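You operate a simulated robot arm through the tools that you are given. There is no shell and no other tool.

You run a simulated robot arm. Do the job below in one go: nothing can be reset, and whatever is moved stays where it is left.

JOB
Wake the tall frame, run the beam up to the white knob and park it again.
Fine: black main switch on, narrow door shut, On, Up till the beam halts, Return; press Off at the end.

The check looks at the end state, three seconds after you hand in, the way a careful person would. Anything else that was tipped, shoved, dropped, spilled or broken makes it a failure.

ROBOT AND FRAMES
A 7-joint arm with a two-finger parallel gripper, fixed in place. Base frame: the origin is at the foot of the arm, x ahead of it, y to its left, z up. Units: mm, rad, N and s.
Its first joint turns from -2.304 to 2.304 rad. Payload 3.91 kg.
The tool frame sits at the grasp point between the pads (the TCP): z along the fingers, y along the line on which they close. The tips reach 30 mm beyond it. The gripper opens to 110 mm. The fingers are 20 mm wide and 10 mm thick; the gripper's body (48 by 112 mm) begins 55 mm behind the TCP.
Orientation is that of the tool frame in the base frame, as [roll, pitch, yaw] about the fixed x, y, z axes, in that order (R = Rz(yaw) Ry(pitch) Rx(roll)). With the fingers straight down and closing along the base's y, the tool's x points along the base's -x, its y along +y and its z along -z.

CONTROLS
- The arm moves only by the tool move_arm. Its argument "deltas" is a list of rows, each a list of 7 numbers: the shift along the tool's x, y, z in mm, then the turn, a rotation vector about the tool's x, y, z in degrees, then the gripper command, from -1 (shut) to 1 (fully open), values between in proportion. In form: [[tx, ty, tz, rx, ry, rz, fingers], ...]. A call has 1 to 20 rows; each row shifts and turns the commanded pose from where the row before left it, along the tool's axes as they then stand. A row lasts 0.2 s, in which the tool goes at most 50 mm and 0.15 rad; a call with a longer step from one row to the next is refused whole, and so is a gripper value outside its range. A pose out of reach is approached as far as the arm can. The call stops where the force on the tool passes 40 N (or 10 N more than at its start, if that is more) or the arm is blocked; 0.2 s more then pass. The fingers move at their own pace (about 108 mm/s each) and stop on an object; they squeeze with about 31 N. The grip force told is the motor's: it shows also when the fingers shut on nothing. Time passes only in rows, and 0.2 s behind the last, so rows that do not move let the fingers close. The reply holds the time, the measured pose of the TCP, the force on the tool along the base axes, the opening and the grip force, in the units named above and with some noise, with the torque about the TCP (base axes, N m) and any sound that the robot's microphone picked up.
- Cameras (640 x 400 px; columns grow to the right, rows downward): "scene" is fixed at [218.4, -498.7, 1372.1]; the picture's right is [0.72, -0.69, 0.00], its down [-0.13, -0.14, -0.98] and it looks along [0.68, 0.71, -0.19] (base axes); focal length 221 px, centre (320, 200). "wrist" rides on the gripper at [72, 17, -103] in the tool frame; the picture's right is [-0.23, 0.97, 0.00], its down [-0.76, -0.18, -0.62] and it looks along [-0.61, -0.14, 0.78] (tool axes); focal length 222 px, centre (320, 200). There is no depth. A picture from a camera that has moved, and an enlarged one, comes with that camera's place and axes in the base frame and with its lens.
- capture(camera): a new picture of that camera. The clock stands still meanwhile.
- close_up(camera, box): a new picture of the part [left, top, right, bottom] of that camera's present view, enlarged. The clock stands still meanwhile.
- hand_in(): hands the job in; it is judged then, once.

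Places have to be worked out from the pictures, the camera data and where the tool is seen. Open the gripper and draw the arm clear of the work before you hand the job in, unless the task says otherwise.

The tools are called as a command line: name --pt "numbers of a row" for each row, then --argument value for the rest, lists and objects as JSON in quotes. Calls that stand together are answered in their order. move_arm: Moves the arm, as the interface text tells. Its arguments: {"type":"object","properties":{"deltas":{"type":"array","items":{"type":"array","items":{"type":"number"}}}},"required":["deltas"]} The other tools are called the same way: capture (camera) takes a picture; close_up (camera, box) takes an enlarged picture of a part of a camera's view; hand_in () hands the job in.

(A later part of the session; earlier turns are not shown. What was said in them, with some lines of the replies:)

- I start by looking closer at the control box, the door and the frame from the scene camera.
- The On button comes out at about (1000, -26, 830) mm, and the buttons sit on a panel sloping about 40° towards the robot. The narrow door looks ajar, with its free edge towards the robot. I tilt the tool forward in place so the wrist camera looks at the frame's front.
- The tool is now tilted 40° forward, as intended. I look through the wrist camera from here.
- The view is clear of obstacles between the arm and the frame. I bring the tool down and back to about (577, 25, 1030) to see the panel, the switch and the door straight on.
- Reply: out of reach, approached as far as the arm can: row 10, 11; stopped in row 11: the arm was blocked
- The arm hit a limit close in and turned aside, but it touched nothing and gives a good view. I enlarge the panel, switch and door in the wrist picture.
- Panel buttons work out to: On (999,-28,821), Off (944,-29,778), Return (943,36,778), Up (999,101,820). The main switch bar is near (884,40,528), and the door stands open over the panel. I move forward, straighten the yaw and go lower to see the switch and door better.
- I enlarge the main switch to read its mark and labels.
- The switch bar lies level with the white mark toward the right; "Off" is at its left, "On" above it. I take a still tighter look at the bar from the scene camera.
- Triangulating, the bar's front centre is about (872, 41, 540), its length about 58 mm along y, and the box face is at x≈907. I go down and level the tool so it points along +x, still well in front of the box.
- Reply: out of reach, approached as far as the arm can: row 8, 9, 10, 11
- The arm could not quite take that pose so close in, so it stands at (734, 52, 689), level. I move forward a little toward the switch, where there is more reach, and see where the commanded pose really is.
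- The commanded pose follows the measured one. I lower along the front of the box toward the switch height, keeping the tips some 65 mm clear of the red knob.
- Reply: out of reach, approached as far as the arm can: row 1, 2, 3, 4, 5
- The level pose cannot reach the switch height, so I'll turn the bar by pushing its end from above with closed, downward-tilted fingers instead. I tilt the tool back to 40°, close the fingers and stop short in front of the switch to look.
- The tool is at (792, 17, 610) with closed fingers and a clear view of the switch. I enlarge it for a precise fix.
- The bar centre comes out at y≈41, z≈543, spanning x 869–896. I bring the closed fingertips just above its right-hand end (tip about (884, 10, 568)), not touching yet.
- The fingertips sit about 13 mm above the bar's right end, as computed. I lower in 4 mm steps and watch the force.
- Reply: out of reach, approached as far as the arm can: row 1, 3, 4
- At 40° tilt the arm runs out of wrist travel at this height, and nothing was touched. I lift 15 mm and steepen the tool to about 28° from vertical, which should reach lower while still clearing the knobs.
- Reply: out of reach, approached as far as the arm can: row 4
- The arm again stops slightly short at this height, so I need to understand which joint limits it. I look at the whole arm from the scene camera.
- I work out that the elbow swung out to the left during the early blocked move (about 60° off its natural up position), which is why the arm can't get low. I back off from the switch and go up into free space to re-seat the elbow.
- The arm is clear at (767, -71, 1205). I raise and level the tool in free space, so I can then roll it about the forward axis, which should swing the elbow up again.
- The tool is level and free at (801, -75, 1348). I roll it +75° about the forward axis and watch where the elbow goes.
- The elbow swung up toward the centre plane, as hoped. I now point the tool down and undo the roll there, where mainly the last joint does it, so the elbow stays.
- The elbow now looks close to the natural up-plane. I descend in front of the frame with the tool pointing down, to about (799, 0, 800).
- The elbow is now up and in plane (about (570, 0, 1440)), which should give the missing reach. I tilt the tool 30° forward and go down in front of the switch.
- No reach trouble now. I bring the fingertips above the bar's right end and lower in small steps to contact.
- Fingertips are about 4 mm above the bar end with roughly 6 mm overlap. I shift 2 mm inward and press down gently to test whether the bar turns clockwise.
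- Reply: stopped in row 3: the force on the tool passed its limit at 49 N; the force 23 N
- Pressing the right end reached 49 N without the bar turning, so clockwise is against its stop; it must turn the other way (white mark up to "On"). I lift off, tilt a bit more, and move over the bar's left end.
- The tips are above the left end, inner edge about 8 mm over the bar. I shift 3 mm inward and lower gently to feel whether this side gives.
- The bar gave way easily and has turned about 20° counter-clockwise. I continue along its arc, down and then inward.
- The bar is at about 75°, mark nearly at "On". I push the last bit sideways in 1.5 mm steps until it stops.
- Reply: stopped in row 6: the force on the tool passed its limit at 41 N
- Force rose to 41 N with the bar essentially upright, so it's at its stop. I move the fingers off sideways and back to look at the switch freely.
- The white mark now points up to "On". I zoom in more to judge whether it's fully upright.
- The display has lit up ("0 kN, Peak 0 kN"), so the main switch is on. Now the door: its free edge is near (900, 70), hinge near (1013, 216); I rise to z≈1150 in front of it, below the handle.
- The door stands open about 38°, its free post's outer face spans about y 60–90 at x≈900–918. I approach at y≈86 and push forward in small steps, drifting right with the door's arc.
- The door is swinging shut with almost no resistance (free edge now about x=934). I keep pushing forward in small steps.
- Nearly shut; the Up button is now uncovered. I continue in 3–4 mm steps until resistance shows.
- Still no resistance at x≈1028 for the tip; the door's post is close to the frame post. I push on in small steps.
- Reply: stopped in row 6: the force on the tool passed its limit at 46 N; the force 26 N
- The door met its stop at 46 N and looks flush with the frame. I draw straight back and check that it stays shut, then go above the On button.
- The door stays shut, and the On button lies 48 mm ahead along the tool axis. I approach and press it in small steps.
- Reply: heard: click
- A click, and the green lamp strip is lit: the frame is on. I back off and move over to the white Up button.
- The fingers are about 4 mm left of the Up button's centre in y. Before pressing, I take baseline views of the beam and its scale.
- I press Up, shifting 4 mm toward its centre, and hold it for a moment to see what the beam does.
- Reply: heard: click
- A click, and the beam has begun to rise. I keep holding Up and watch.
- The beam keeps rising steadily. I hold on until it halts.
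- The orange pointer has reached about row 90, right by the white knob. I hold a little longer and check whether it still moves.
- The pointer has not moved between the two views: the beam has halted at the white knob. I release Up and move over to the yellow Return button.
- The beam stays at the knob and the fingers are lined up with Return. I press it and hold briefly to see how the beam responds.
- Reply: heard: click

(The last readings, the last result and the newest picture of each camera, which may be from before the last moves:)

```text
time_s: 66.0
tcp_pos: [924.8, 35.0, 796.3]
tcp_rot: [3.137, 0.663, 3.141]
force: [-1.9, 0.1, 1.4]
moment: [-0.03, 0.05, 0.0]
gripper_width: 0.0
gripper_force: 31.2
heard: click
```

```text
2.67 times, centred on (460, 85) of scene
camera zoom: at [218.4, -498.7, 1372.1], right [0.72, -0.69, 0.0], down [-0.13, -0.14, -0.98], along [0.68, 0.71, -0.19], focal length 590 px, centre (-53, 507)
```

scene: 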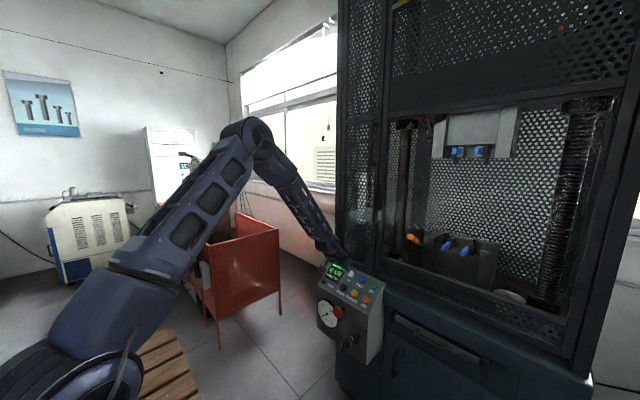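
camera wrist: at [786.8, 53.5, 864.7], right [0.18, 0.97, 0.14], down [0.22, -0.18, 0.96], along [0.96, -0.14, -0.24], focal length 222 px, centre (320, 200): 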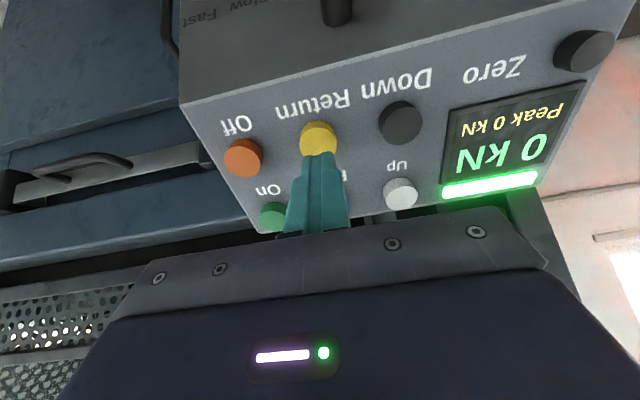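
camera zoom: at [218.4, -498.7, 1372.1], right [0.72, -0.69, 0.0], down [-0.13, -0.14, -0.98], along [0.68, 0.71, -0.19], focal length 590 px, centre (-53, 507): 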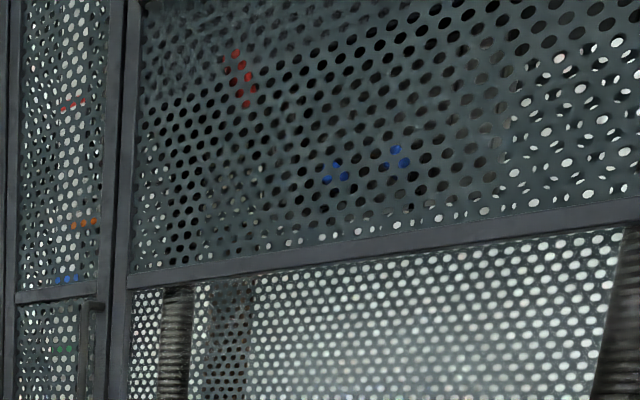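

A click, and the beam starts down. I hold Return and watch it go back to its park position (pointer originally at about row 154).

move_arm --pt "0 0 0 0 0 0 -1" --pt "0 0 0 0 0 0 -1" --pt "0 0 0 0 0 0 -1" --pt "0 0 0 0 0 0 -1" --pt "0 0 0 0 0 0 -1" --pt "0 0 0 0 0 0 -1" --pt "0 0 0 0 0 0 -1" --pt "0 0 0 0 0 0 -1" --pt "0 0 0 0 0 0 -1" --pt "0 0 0 0 0 0 -1" --pt "0 0 0 0 0 0 -1" --pt "0 0 0 0 0 0 -1"

close_up --camera "scene" --box '[340, 60, 580, 210]'

close_up --camera "scene" --box '[345, 80, 395, 180]'

```text
time_s: 68.6
tcp_pos: [924.4, 35.8, 795.9]
tcp_rot: [3.136, 0.662, -3.141]
force: [-2.0, -0.6, 2.5]
moment: [-0.05, 0.03, 0.03]
gripper_width: 0.0
gripper_force: 31.4
```

```text
2.67 times, centred on (460, 135) of scene
camera zoom: at [218.4, -498.7, 1372.1], right [0.72, -0.69, 0.0], down [-0.13, -0.14, -0.98], along [0.68, 0.71, -0.19], focal length 590 px, centre (-53, 373)
```

zoom: 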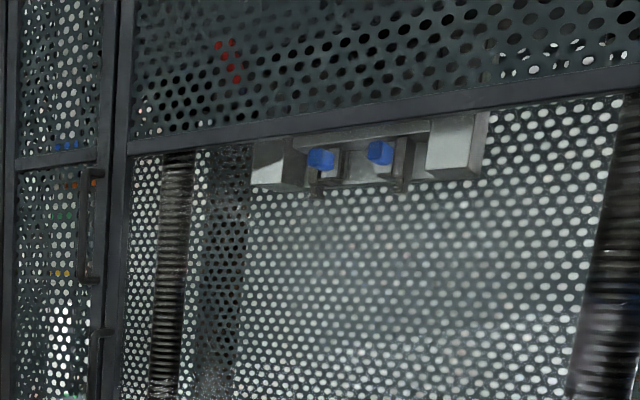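

```text
4.00 times, centred on (370, 130) of scene
camera zoom: at [218.4, -498.7, 1372.1], right [0.72, -0.69, 0.0], down [-0.13, -0.14, -0.98], along [0.68, 0.71, -0.19], focal length 884 px, centre (120, 480)
```

zoom: 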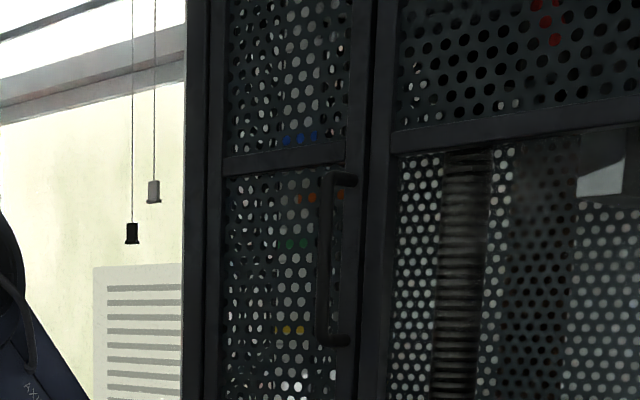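

The beam is a bit past halfway down. I keep holding Return.

move_arm --pt "0 0 0 0 0 0 -1" --pt "0 0 0 0 0 0 -1" --pt "0 0 0 0 0 0 -1" --pt "0 0 0 0 0 0 -1" --pt "0 0 0 0 0 0 -1" --pt "0 0 0 0 0 0 -1" --pt "0 0 0 0 0 0 -1" --pt "0 0 0 0 0 0 -1" --pt "0 0 0 0 0 0 -1" --pt "0 0 0 0 0 0 -1" --pt "0 0 0 0 0 0 -1"

close_up --camera "scene" --box '[340, 60, 580, 210]'

close_up --camera "scene" --box '[345, 80, 395, 180]'

```text
time_s: 71.0
tcp_pos: [925.6, 36.4, 797.2]
tcp_rot: [3.136, 0.664, 3.141]
force: [-0.3, 0.6, 3.0]
moment: [0.02, 0.01, 0.0]
gripper_width: 0.0
gripper_force: 30.7
```

```text
2.67 times, centred on (460, 135) of scene
camera zoom: at [218.4, -498.7, 1372.1], right [0.72, -0.69, 0.0], down [-0.13, -0.14, -0.98], along [0.68, 0.71, -0.19], focal length 590 px, centre (-53, 373)
```

zoom: 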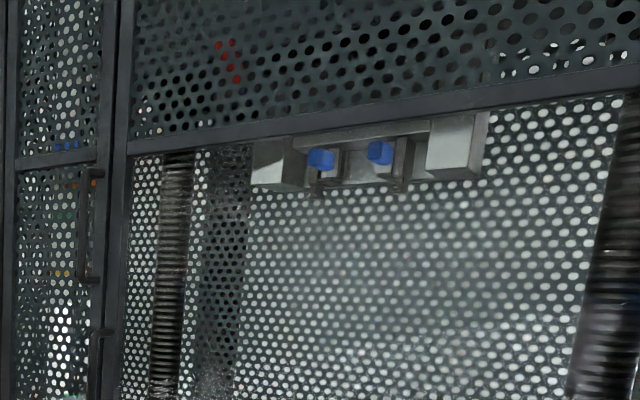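

```text
4.00 times, centred on (370, 130) of scene
camera zoom: at [218.4, -498.7, 1372.1], right [0.72, -0.69, 0.0], down [-0.13, -0.14, -0.98], along [0.68, 0.71, -0.19], focal length 884 px, centre (120, 480)
```

zoom: 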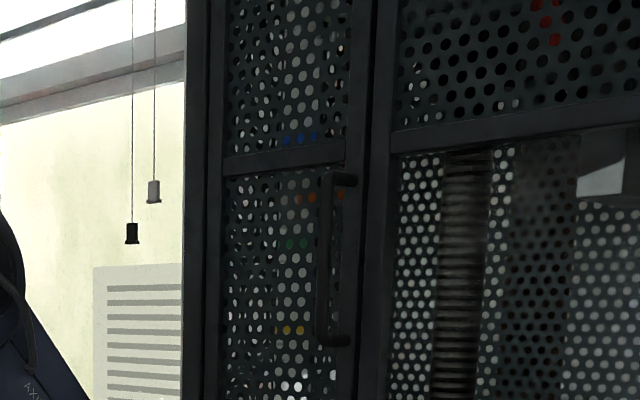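

The beam stopped with the pointer between the blue and green marks (row ≈130), higher than at the start (row ≈154). Before deciding, I check the panel and my finger's contact on Return.

close_up --camera "scene" --box '[310, 240, 406, 300]'

close_up --camera "wrist" --box '[180, 0, 600, 240]'

close_up --camera "scene" --box '[360, 70, 640, 400]'

```text
6.67 times, centred on (358, 270) of scene
camera zoom: at [218.4, -498.7, 1372.1], right [0.72, -0.69, 0.0], down [-0.13, -0.14, -0.98], along [0.68, 0.71, -0.19], focal length 1474 px, centre (67, -267)
```

zoom: 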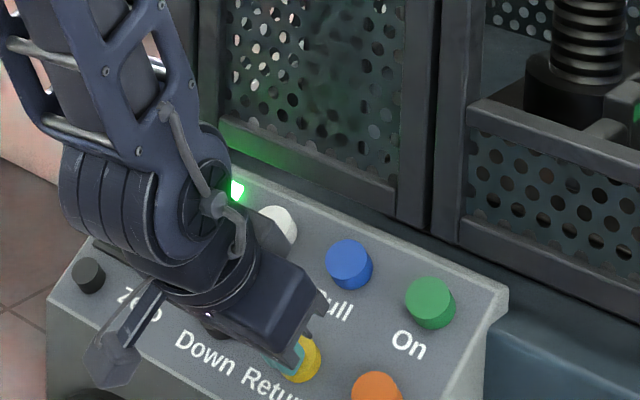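

```text
1.52 times, centred on (390, 120) of wrist
camera zoom: at [805.1, 52.7, 833.3], right [0.18, 0.97, 0.14], down [0.22, -0.18, 0.96], along [0.96, -0.14, -0.24], focal length 338 px, centre (213, 322)
```

zoom: 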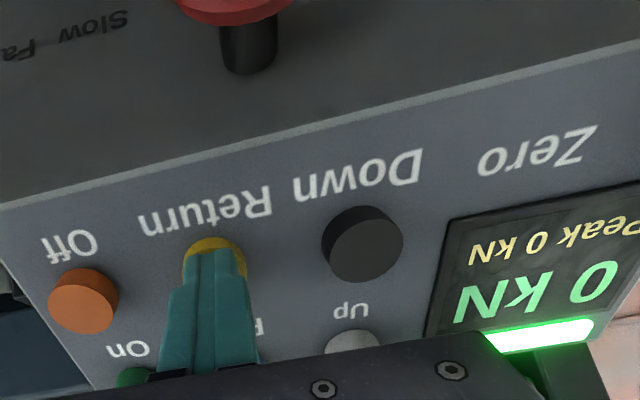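

```text
1.21 times, centred on (500, 235) of scene
camera zoom: at [218.4, -498.7, 1372.1], right [0.72, -0.69, 0.0], down [-0.13, -0.14, -0.98], along [0.68, 0.71, -0.19], focal length 268 px, centre (102, 158)
```

zoom: 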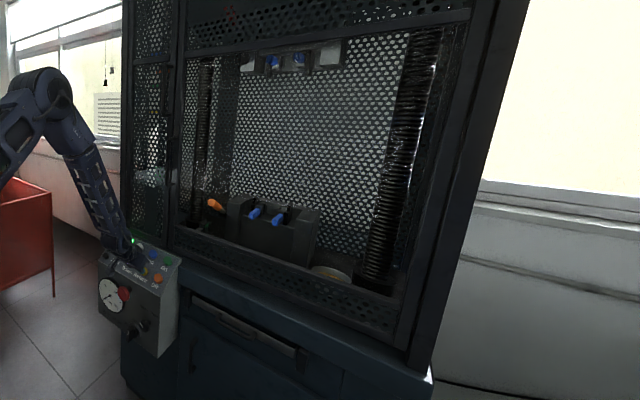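

The frame is still on and the finger seems to press Return rather shallowly. I press 3 mm deeper and hold, to see whether the beam still has travel left.

move_arm --pt "0 0 1.5 0 0 0 -1" --pt "0 0 1.5 0 0 0 -1" --pt "0 0 0 0 0 0 -1" --pt "0 0 0 0 0 0 -1" --pt "0 0 0 0 0 0 -1" --pt "0 0 0 0 0 0 -1"

close_up --camera "scene" --box '[340, 60, 580, 210]'

close_up --camera "scene" --box '[345, 80, 395, 180]'

```text
time_s: 72.4
tcp_pos: [926.9, 35.8, 793.1]
tcp_rot: [3.137, 0.666, 3.14]
force: [-11.9, -0.5, 17.2]
moment: [0.0, 0.11, -0.06]
gripper_width: 0.1
gripper_force: 31.2
```

```text
2.67 times, centred on (460, 135) of scene
camera zoom: at [218.4, -498.7, 1372.1], right [0.72, -0.69, 0.0], down [-0.13, -0.14, -0.98], along [0.68, 0.71, -0.19], focal length 590 px, centre (-53, 373)
```

zoom: 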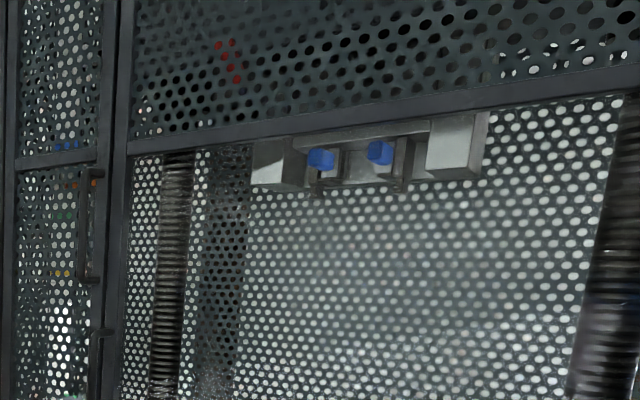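

```text
4.00 times, centred on (370, 130) of scene
camera zoom: at [218.4, -498.7, 1372.1], right [0.72, -0.69, 0.0], down [-0.13, -0.14, -0.98], along [0.68, 0.71, -0.19], focal length 884 px, centre (120, 480)
```

zoom: 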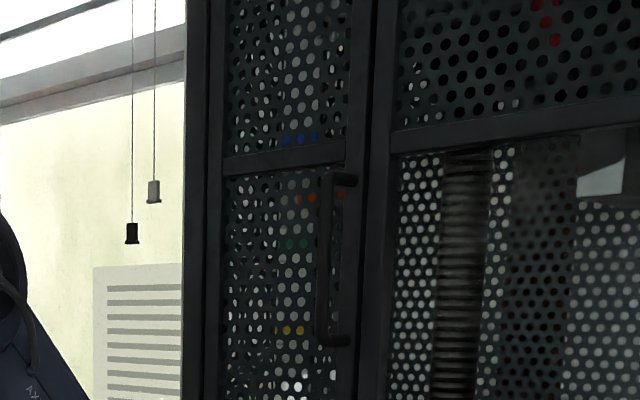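

The button is now firmly bottomed (21 N) yet the beam stays put. I release Return, wait a moment and look again.

move_arm --pt "0 0 -20 0 0 0 -1" --pt "0 0 -15 0 0 0 -1" --pt "0 0 0 0 0 0 -1" --pt "0 0 0 0 0 0 -1" --pt "0 0 0 0 0 0 -1" --pt "0 0 0 0 0 0 -1" --pt "0 0 0 0 0 0 -1"

close_up --camera "scene" --box '[340, 60, 580, 210]'

close_up --camera "scene" --box '[345, 80, 395, 180]'

capture --camera "wrist"

```text
time_s: 74.0
tcp_pos: [906.4, 36.0, 821.1]
tcp_rot: [3.137, 0.663, 3.14]
force: [-0.5, -0.1, 0.5]
moment: [0.0, 0.02, -0.01]
gripper_width: 0.0
gripper_force: 31.1
```

```text
2.67 times, centred on (460, 135) of scene
camera zoom: at [218.4, -498.7, 1372.1], right [0.72, -0.69, 0.0], down [-0.13, -0.14, -0.98], along [0.68, 0.71, -0.19], focal length 590 px, centre (-53, 373)
```

zoom: 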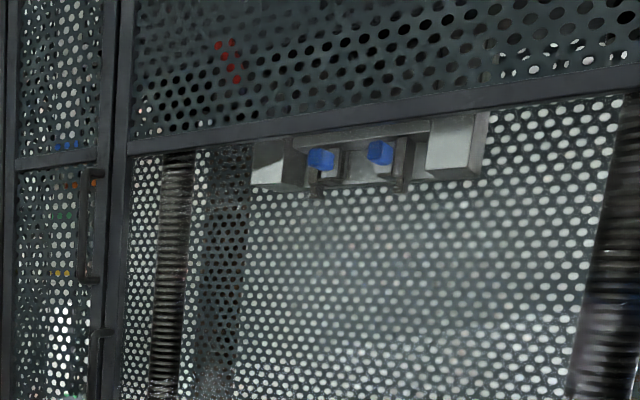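

```text
4.00 times, centred on (370, 130) of scene
camera zoom: at [218.4, -498.7, 1372.1], right [0.72, -0.69, 0.0], down [-0.13, -0.14, -0.98], along [0.68, 0.71, -0.19], focal length 884 px, centre (120, 480)
```

zoom: 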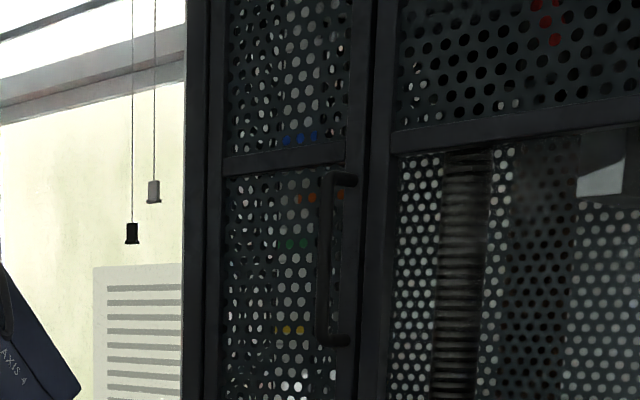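

```text
taken
camera wrist: at [785.9, 52.9, 858.3], right [0.18, 0.97, 0.14], down [0.22, -0.18, 0.96], along [0.96, -0.14, -0.24], focal length 222 px, centre (320, 200)
```

wrist: 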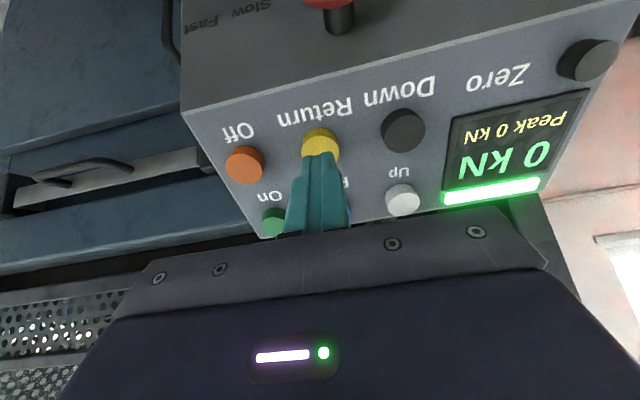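

The beam hasn't moved. I press Return once more, fully, to see whether it wants to travel further or is already at its park point.

move_arm --pt "0 0 18 0 0 0 -1" --pt "0 0 10 0 0 0 -1" --pt "0 0 4 0 0 0 -1" --pt "0 0 3 0 0 0 -1" --pt "0 0 0 0 0 0 -1" --pt "0 0 0 0 0 0 -1" --pt "0 0 0 0 0 0 -1" --pt "0 0 0 0 0 0 -1"

close_up --camera "scene" --box '[340, 60, 580, 210]'

close_up --camera "scene" --box '[345, 80, 395, 180]'

```text
time_s: 75.8
tcp_pos: [927.8, 35.1, 792.5]
tcp_rot: [3.137, 0.662, 3.141]
force: [-28.3, 4.6, 18.1]
moment: [0.1, 0.58, 0.09]
gripper_width: 0.1
gripper_force: 31.2
heard: click
```

```text
2.67 times, centred on (460, 135) of scene
camera zoom: at [218.4, -498.7, 1372.1], right [0.72, -0.69, 0.0], down [-0.13, -0.14, -0.98], along [0.68, 0.71, -0.19], focal length 590 px, centre (-53, 373)
```

zoom: 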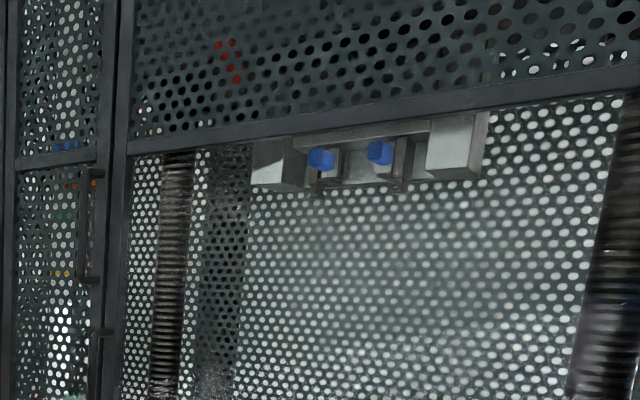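

```text
4.00 times, centred on (370, 130) of scene
camera zoom: at [218.4, -498.7, 1372.1], right [0.72, -0.69, 0.0], down [-0.13, -0.14, -0.98], along [0.68, 0.71, -0.19], focal length 884 px, centre (120, 480)
```

zoom: 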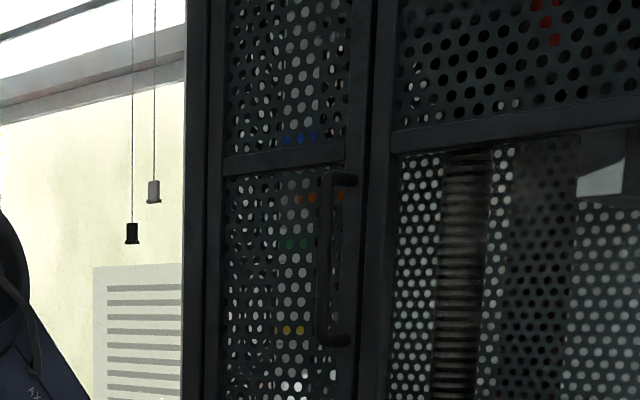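

A clean click but no further motion, so Return's own park point is where the beam stands now. I back off and move over to the orange Off button.

move_arm --pt "0 0 -20 0 0 0 -1" --pt "0 0 -20 0 0 0 -1" --pt "0 -32 0 0 0 0 -1" --pt "0 -32 0 0 0 0 -1" --pt "0 0 0 0 0 0 -1"

capture --camera "wrist"

close_up --camera "scene" --box '[340, 60, 580, 210]'

```text
time_s: 77.0
tcp_pos: [903.9, -26.8, 825.0]
tcp_rot: [3.137, 0.663, -3.141]
force: [-0.1, 0.8, -0.8]
moment: [-0.04, 0.0, 0.01]
gripper_width: 0.1
gripper_force: 31.2
```

```text
taken
camera wrist: at [784.4, -10.3, 862.5], right [0.18, 0.97, 0.14], down [0.22, -0.18, 0.96], along [0.96, -0.14, -0.24], focal length 222 px, centre (320, 200)
```

wrist: 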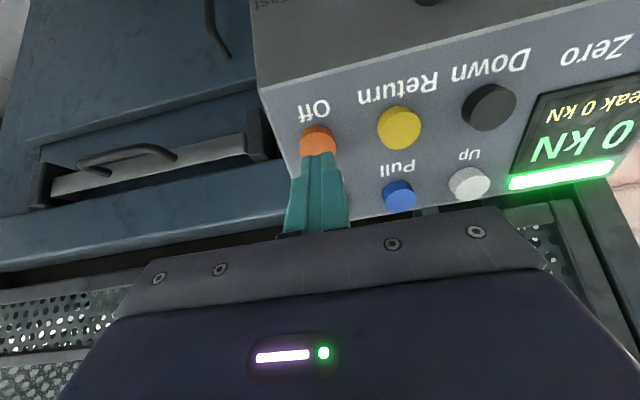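

```text
2.67 times, centred on (460, 135) of scene
camera zoom: at [218.4, -498.7, 1372.1], right [0.72, -0.69, 0.0], down [-0.13, -0.14, -0.98], along [0.68, 0.71, -0.19], focal length 590 px, centre (-53, 373)
```

zoom: 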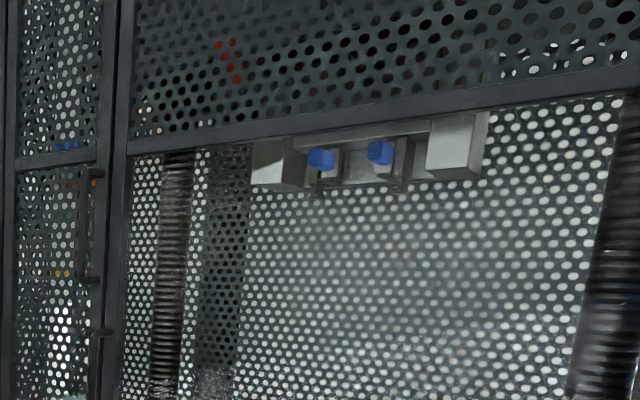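

The fingers are lined up with Off and the beam is at rest. I press Off.

move_arm --pt "-1 -1 18 0 0 0 -1" --pt "-1 -1 10 0 0 0 -1" --pt "0 0 4 0 0 0 -1" --pt "0 0 3 0 0 0 -1" --pt "0 0 2 0 0 0 -1" --pt "0 0 1 0 0 0 -1"

close_up --camera "wrist" --box '[200, 0, 640, 240]'

```text
time_s: 78.4
tcp_pos: [928.4, -30.7, 797.0]
tcp_rot: [3.135, 0.667, 3.139]
force: [-1.0, -1.9, 8.7]
moment: [-0.06, -0.04, -0.04]
gripper_width: 0.0
gripper_force: 30.7
heard: click
```

```text
1.45 times, centred on (420, 120) of wrist
camera zoom: at [808.6, -13.8, 834.2], right [0.18, 0.97, 0.14], down [0.22, -0.18, 0.96], along [0.96, -0.14, -0.24], focal length 323 px, centre (174, 316)
```

zoom: 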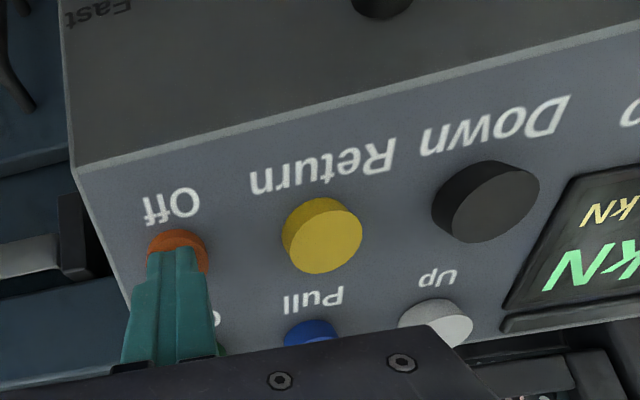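

The lamp strip has gone dark while the display stays lit: Off took. I back away, open the gripper in free space and withdraw.

move_arm --pt "0 0 -40 0 0 0 -1" --pt "0 0 -40 0 0 0 -1" --pt "0 0 -40 0 0 0 -1" --pt "0 0 -40 0 0 0 -1" --pt "0 0 -30 0 0 0 1" --pt "-10 0 -30 0 0 0 1" --pt "-10 0 -30 0 0 0 1" --pt "-10 0 -30 0 0 0 1" --pt "0 0 0 0 0 0 1"

capture --camera "scene"

close_up --camera "scene" --box '[310, 180, 406, 360]'

capture --camera "wrist"

```text
time_s: 80.4
tcp_pos: [779.7, -31.5, 1037.2]
tcp_rot: [3.137, 0.665, -3.141]
force: [-0.8, -0.3, 1.2]
moment: [0.03, 0.01, 0.02]
gripper_width: 109.8
gripper_force: 0.1
```

```text
taken
```

scene: 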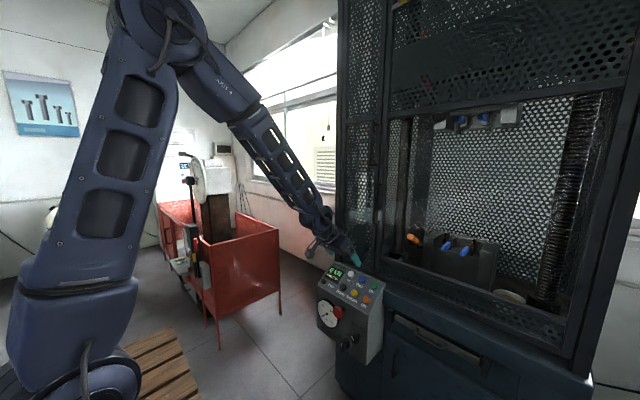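

```text
2.22 times, centred on (358, 270) of scene
camera zoom: at [218.4, -498.7, 1372.1], right [0.72, -0.69, 0.0], down [-0.13, -0.14, -0.98], along [0.68, 0.71, -0.19], focal length 491 px, centre (236, 44)
```

zoom: 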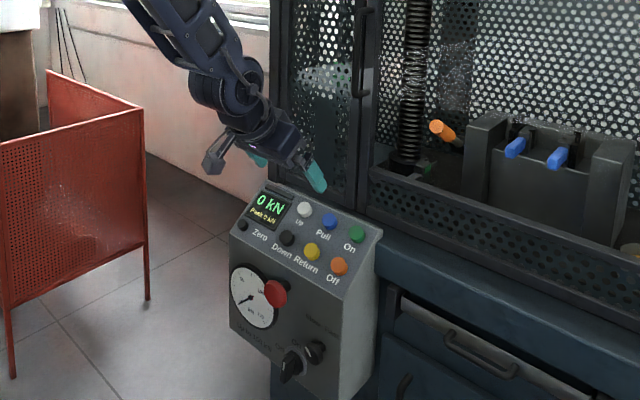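

```text
taken
camera wrist: at [659.2, -14.9, 1073.3], right [0.18, 0.97, 0.14], down [0.22, -0.18, 0.96], along [0.96, -0.14, -0.24], focal length 222 px, centre (320, 200)
```

wrist: 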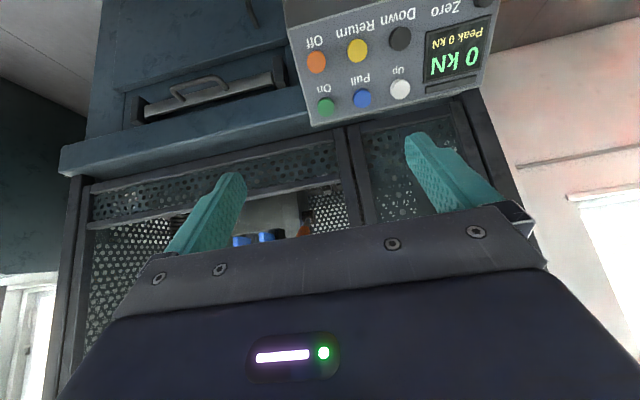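

The arm is clear with the gripper open. I make a last check of the switch, the Slow/Fast knob, the door and the beam.

close_up --camera "scene" --box '[320, 300, 400, 350]'

close_up --camera "scene" --box '[335, 60, 435, 290]'

close_up --camera "wrist" --box '[280, 0, 520, 230]'

```text
8.00 times, centred on (360, 325) of scene
camera zoom: at [218.4, -498.7, 1372.1], right [0.72, -0.69, 0.0], down [-0.13, -0.14, -0.98], along [0.68, 0.71, -0.19], focal length 1769 px, centre (0, -800)
```

zoom: 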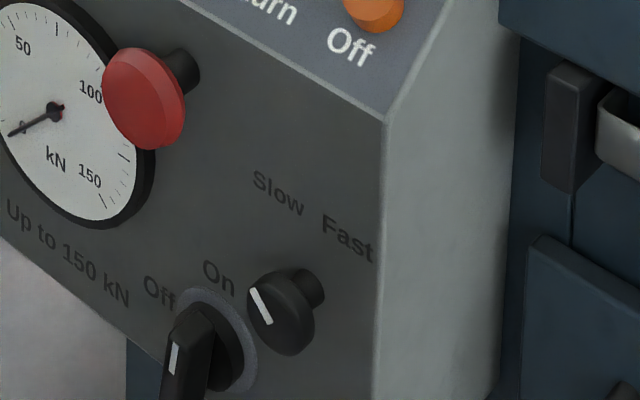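

```text
1.74 times, centred on (385, 175) of scene
camera zoom: at [218.4, -498.7, 1372.1], right [0.72, -0.69, 0.0], down [-0.13, -0.14, -0.98], along [0.68, 0.71, -0.19], focal length 384 px, centre (207, 244)
```

zoom: 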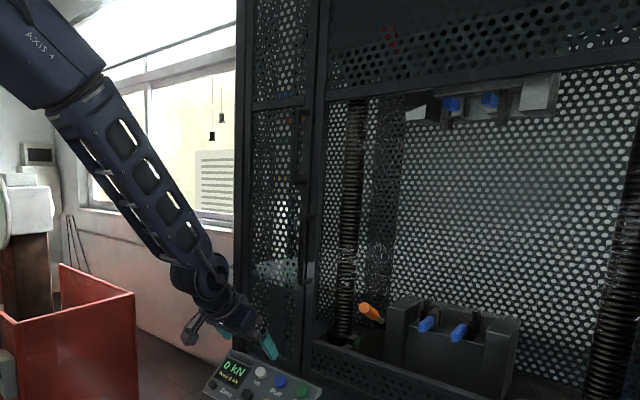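

```text
1.74 times, centred on (400, 115) of wrist
camera zoom: at [659.2, -14.9, 1073.3], right [0.18, 0.97, 0.14], down [0.22, -0.18, 0.96], along [0.96, -0.14, -0.24], focal length 386 px, centre (181, 348)
```

zoom: 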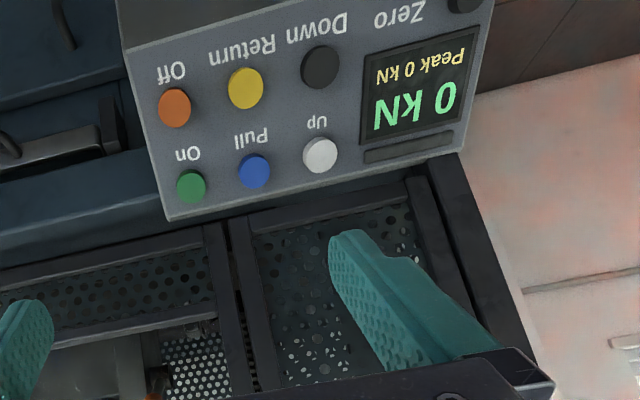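

The main switch is on with the display lit, and the door is shut. The beam ran up to the white knob, and Return brought it down to where it stops by itself. The lamp strip went dark after Off, the Slow/Fast knob is unchanged, and the arm is clear with the gripper open. I hand the job in.

hand_in

```text
The job is handed in.
```

I ran the whole sequence and handed the job in, but Return parked the beam higher than where it started. I judged both positions by the orange pointer on the scale. At the start it was between the green and yellow marks; it now sits between blue and green, by my estimate about 13 cm higher.

- **Main switch:** It is on and the panel display is lit. It turns counter-clockwise to On. I first pressed it the other way, and it stayed firm against its stop at about 49 N.
- **Narrow door:** I pushed it shut until it met the frame. It stayed closed when I drew back.
- **On:** The button clicked and the green lamp strip lit.
- **Up:** I held the button until the beam halted at the white knob. Two views 1.2 s apart showed no further movement.
- **Return:** The beam came down and stopped by itself. I pressed Return a second time and it did not move further, so I took this as the machine's own park point. I did not use Down to bring it back to where it started.
- **Off:** The button clicked and the lamp strip went dark. The display stays lit because the main switch is still on.

The arm is clear of the frame with the gripper open. The Slow/Fast knob still points to Slow and nothing else was moved. Early on the arm swung aside at one of its own limits, in free air and without touching anything.
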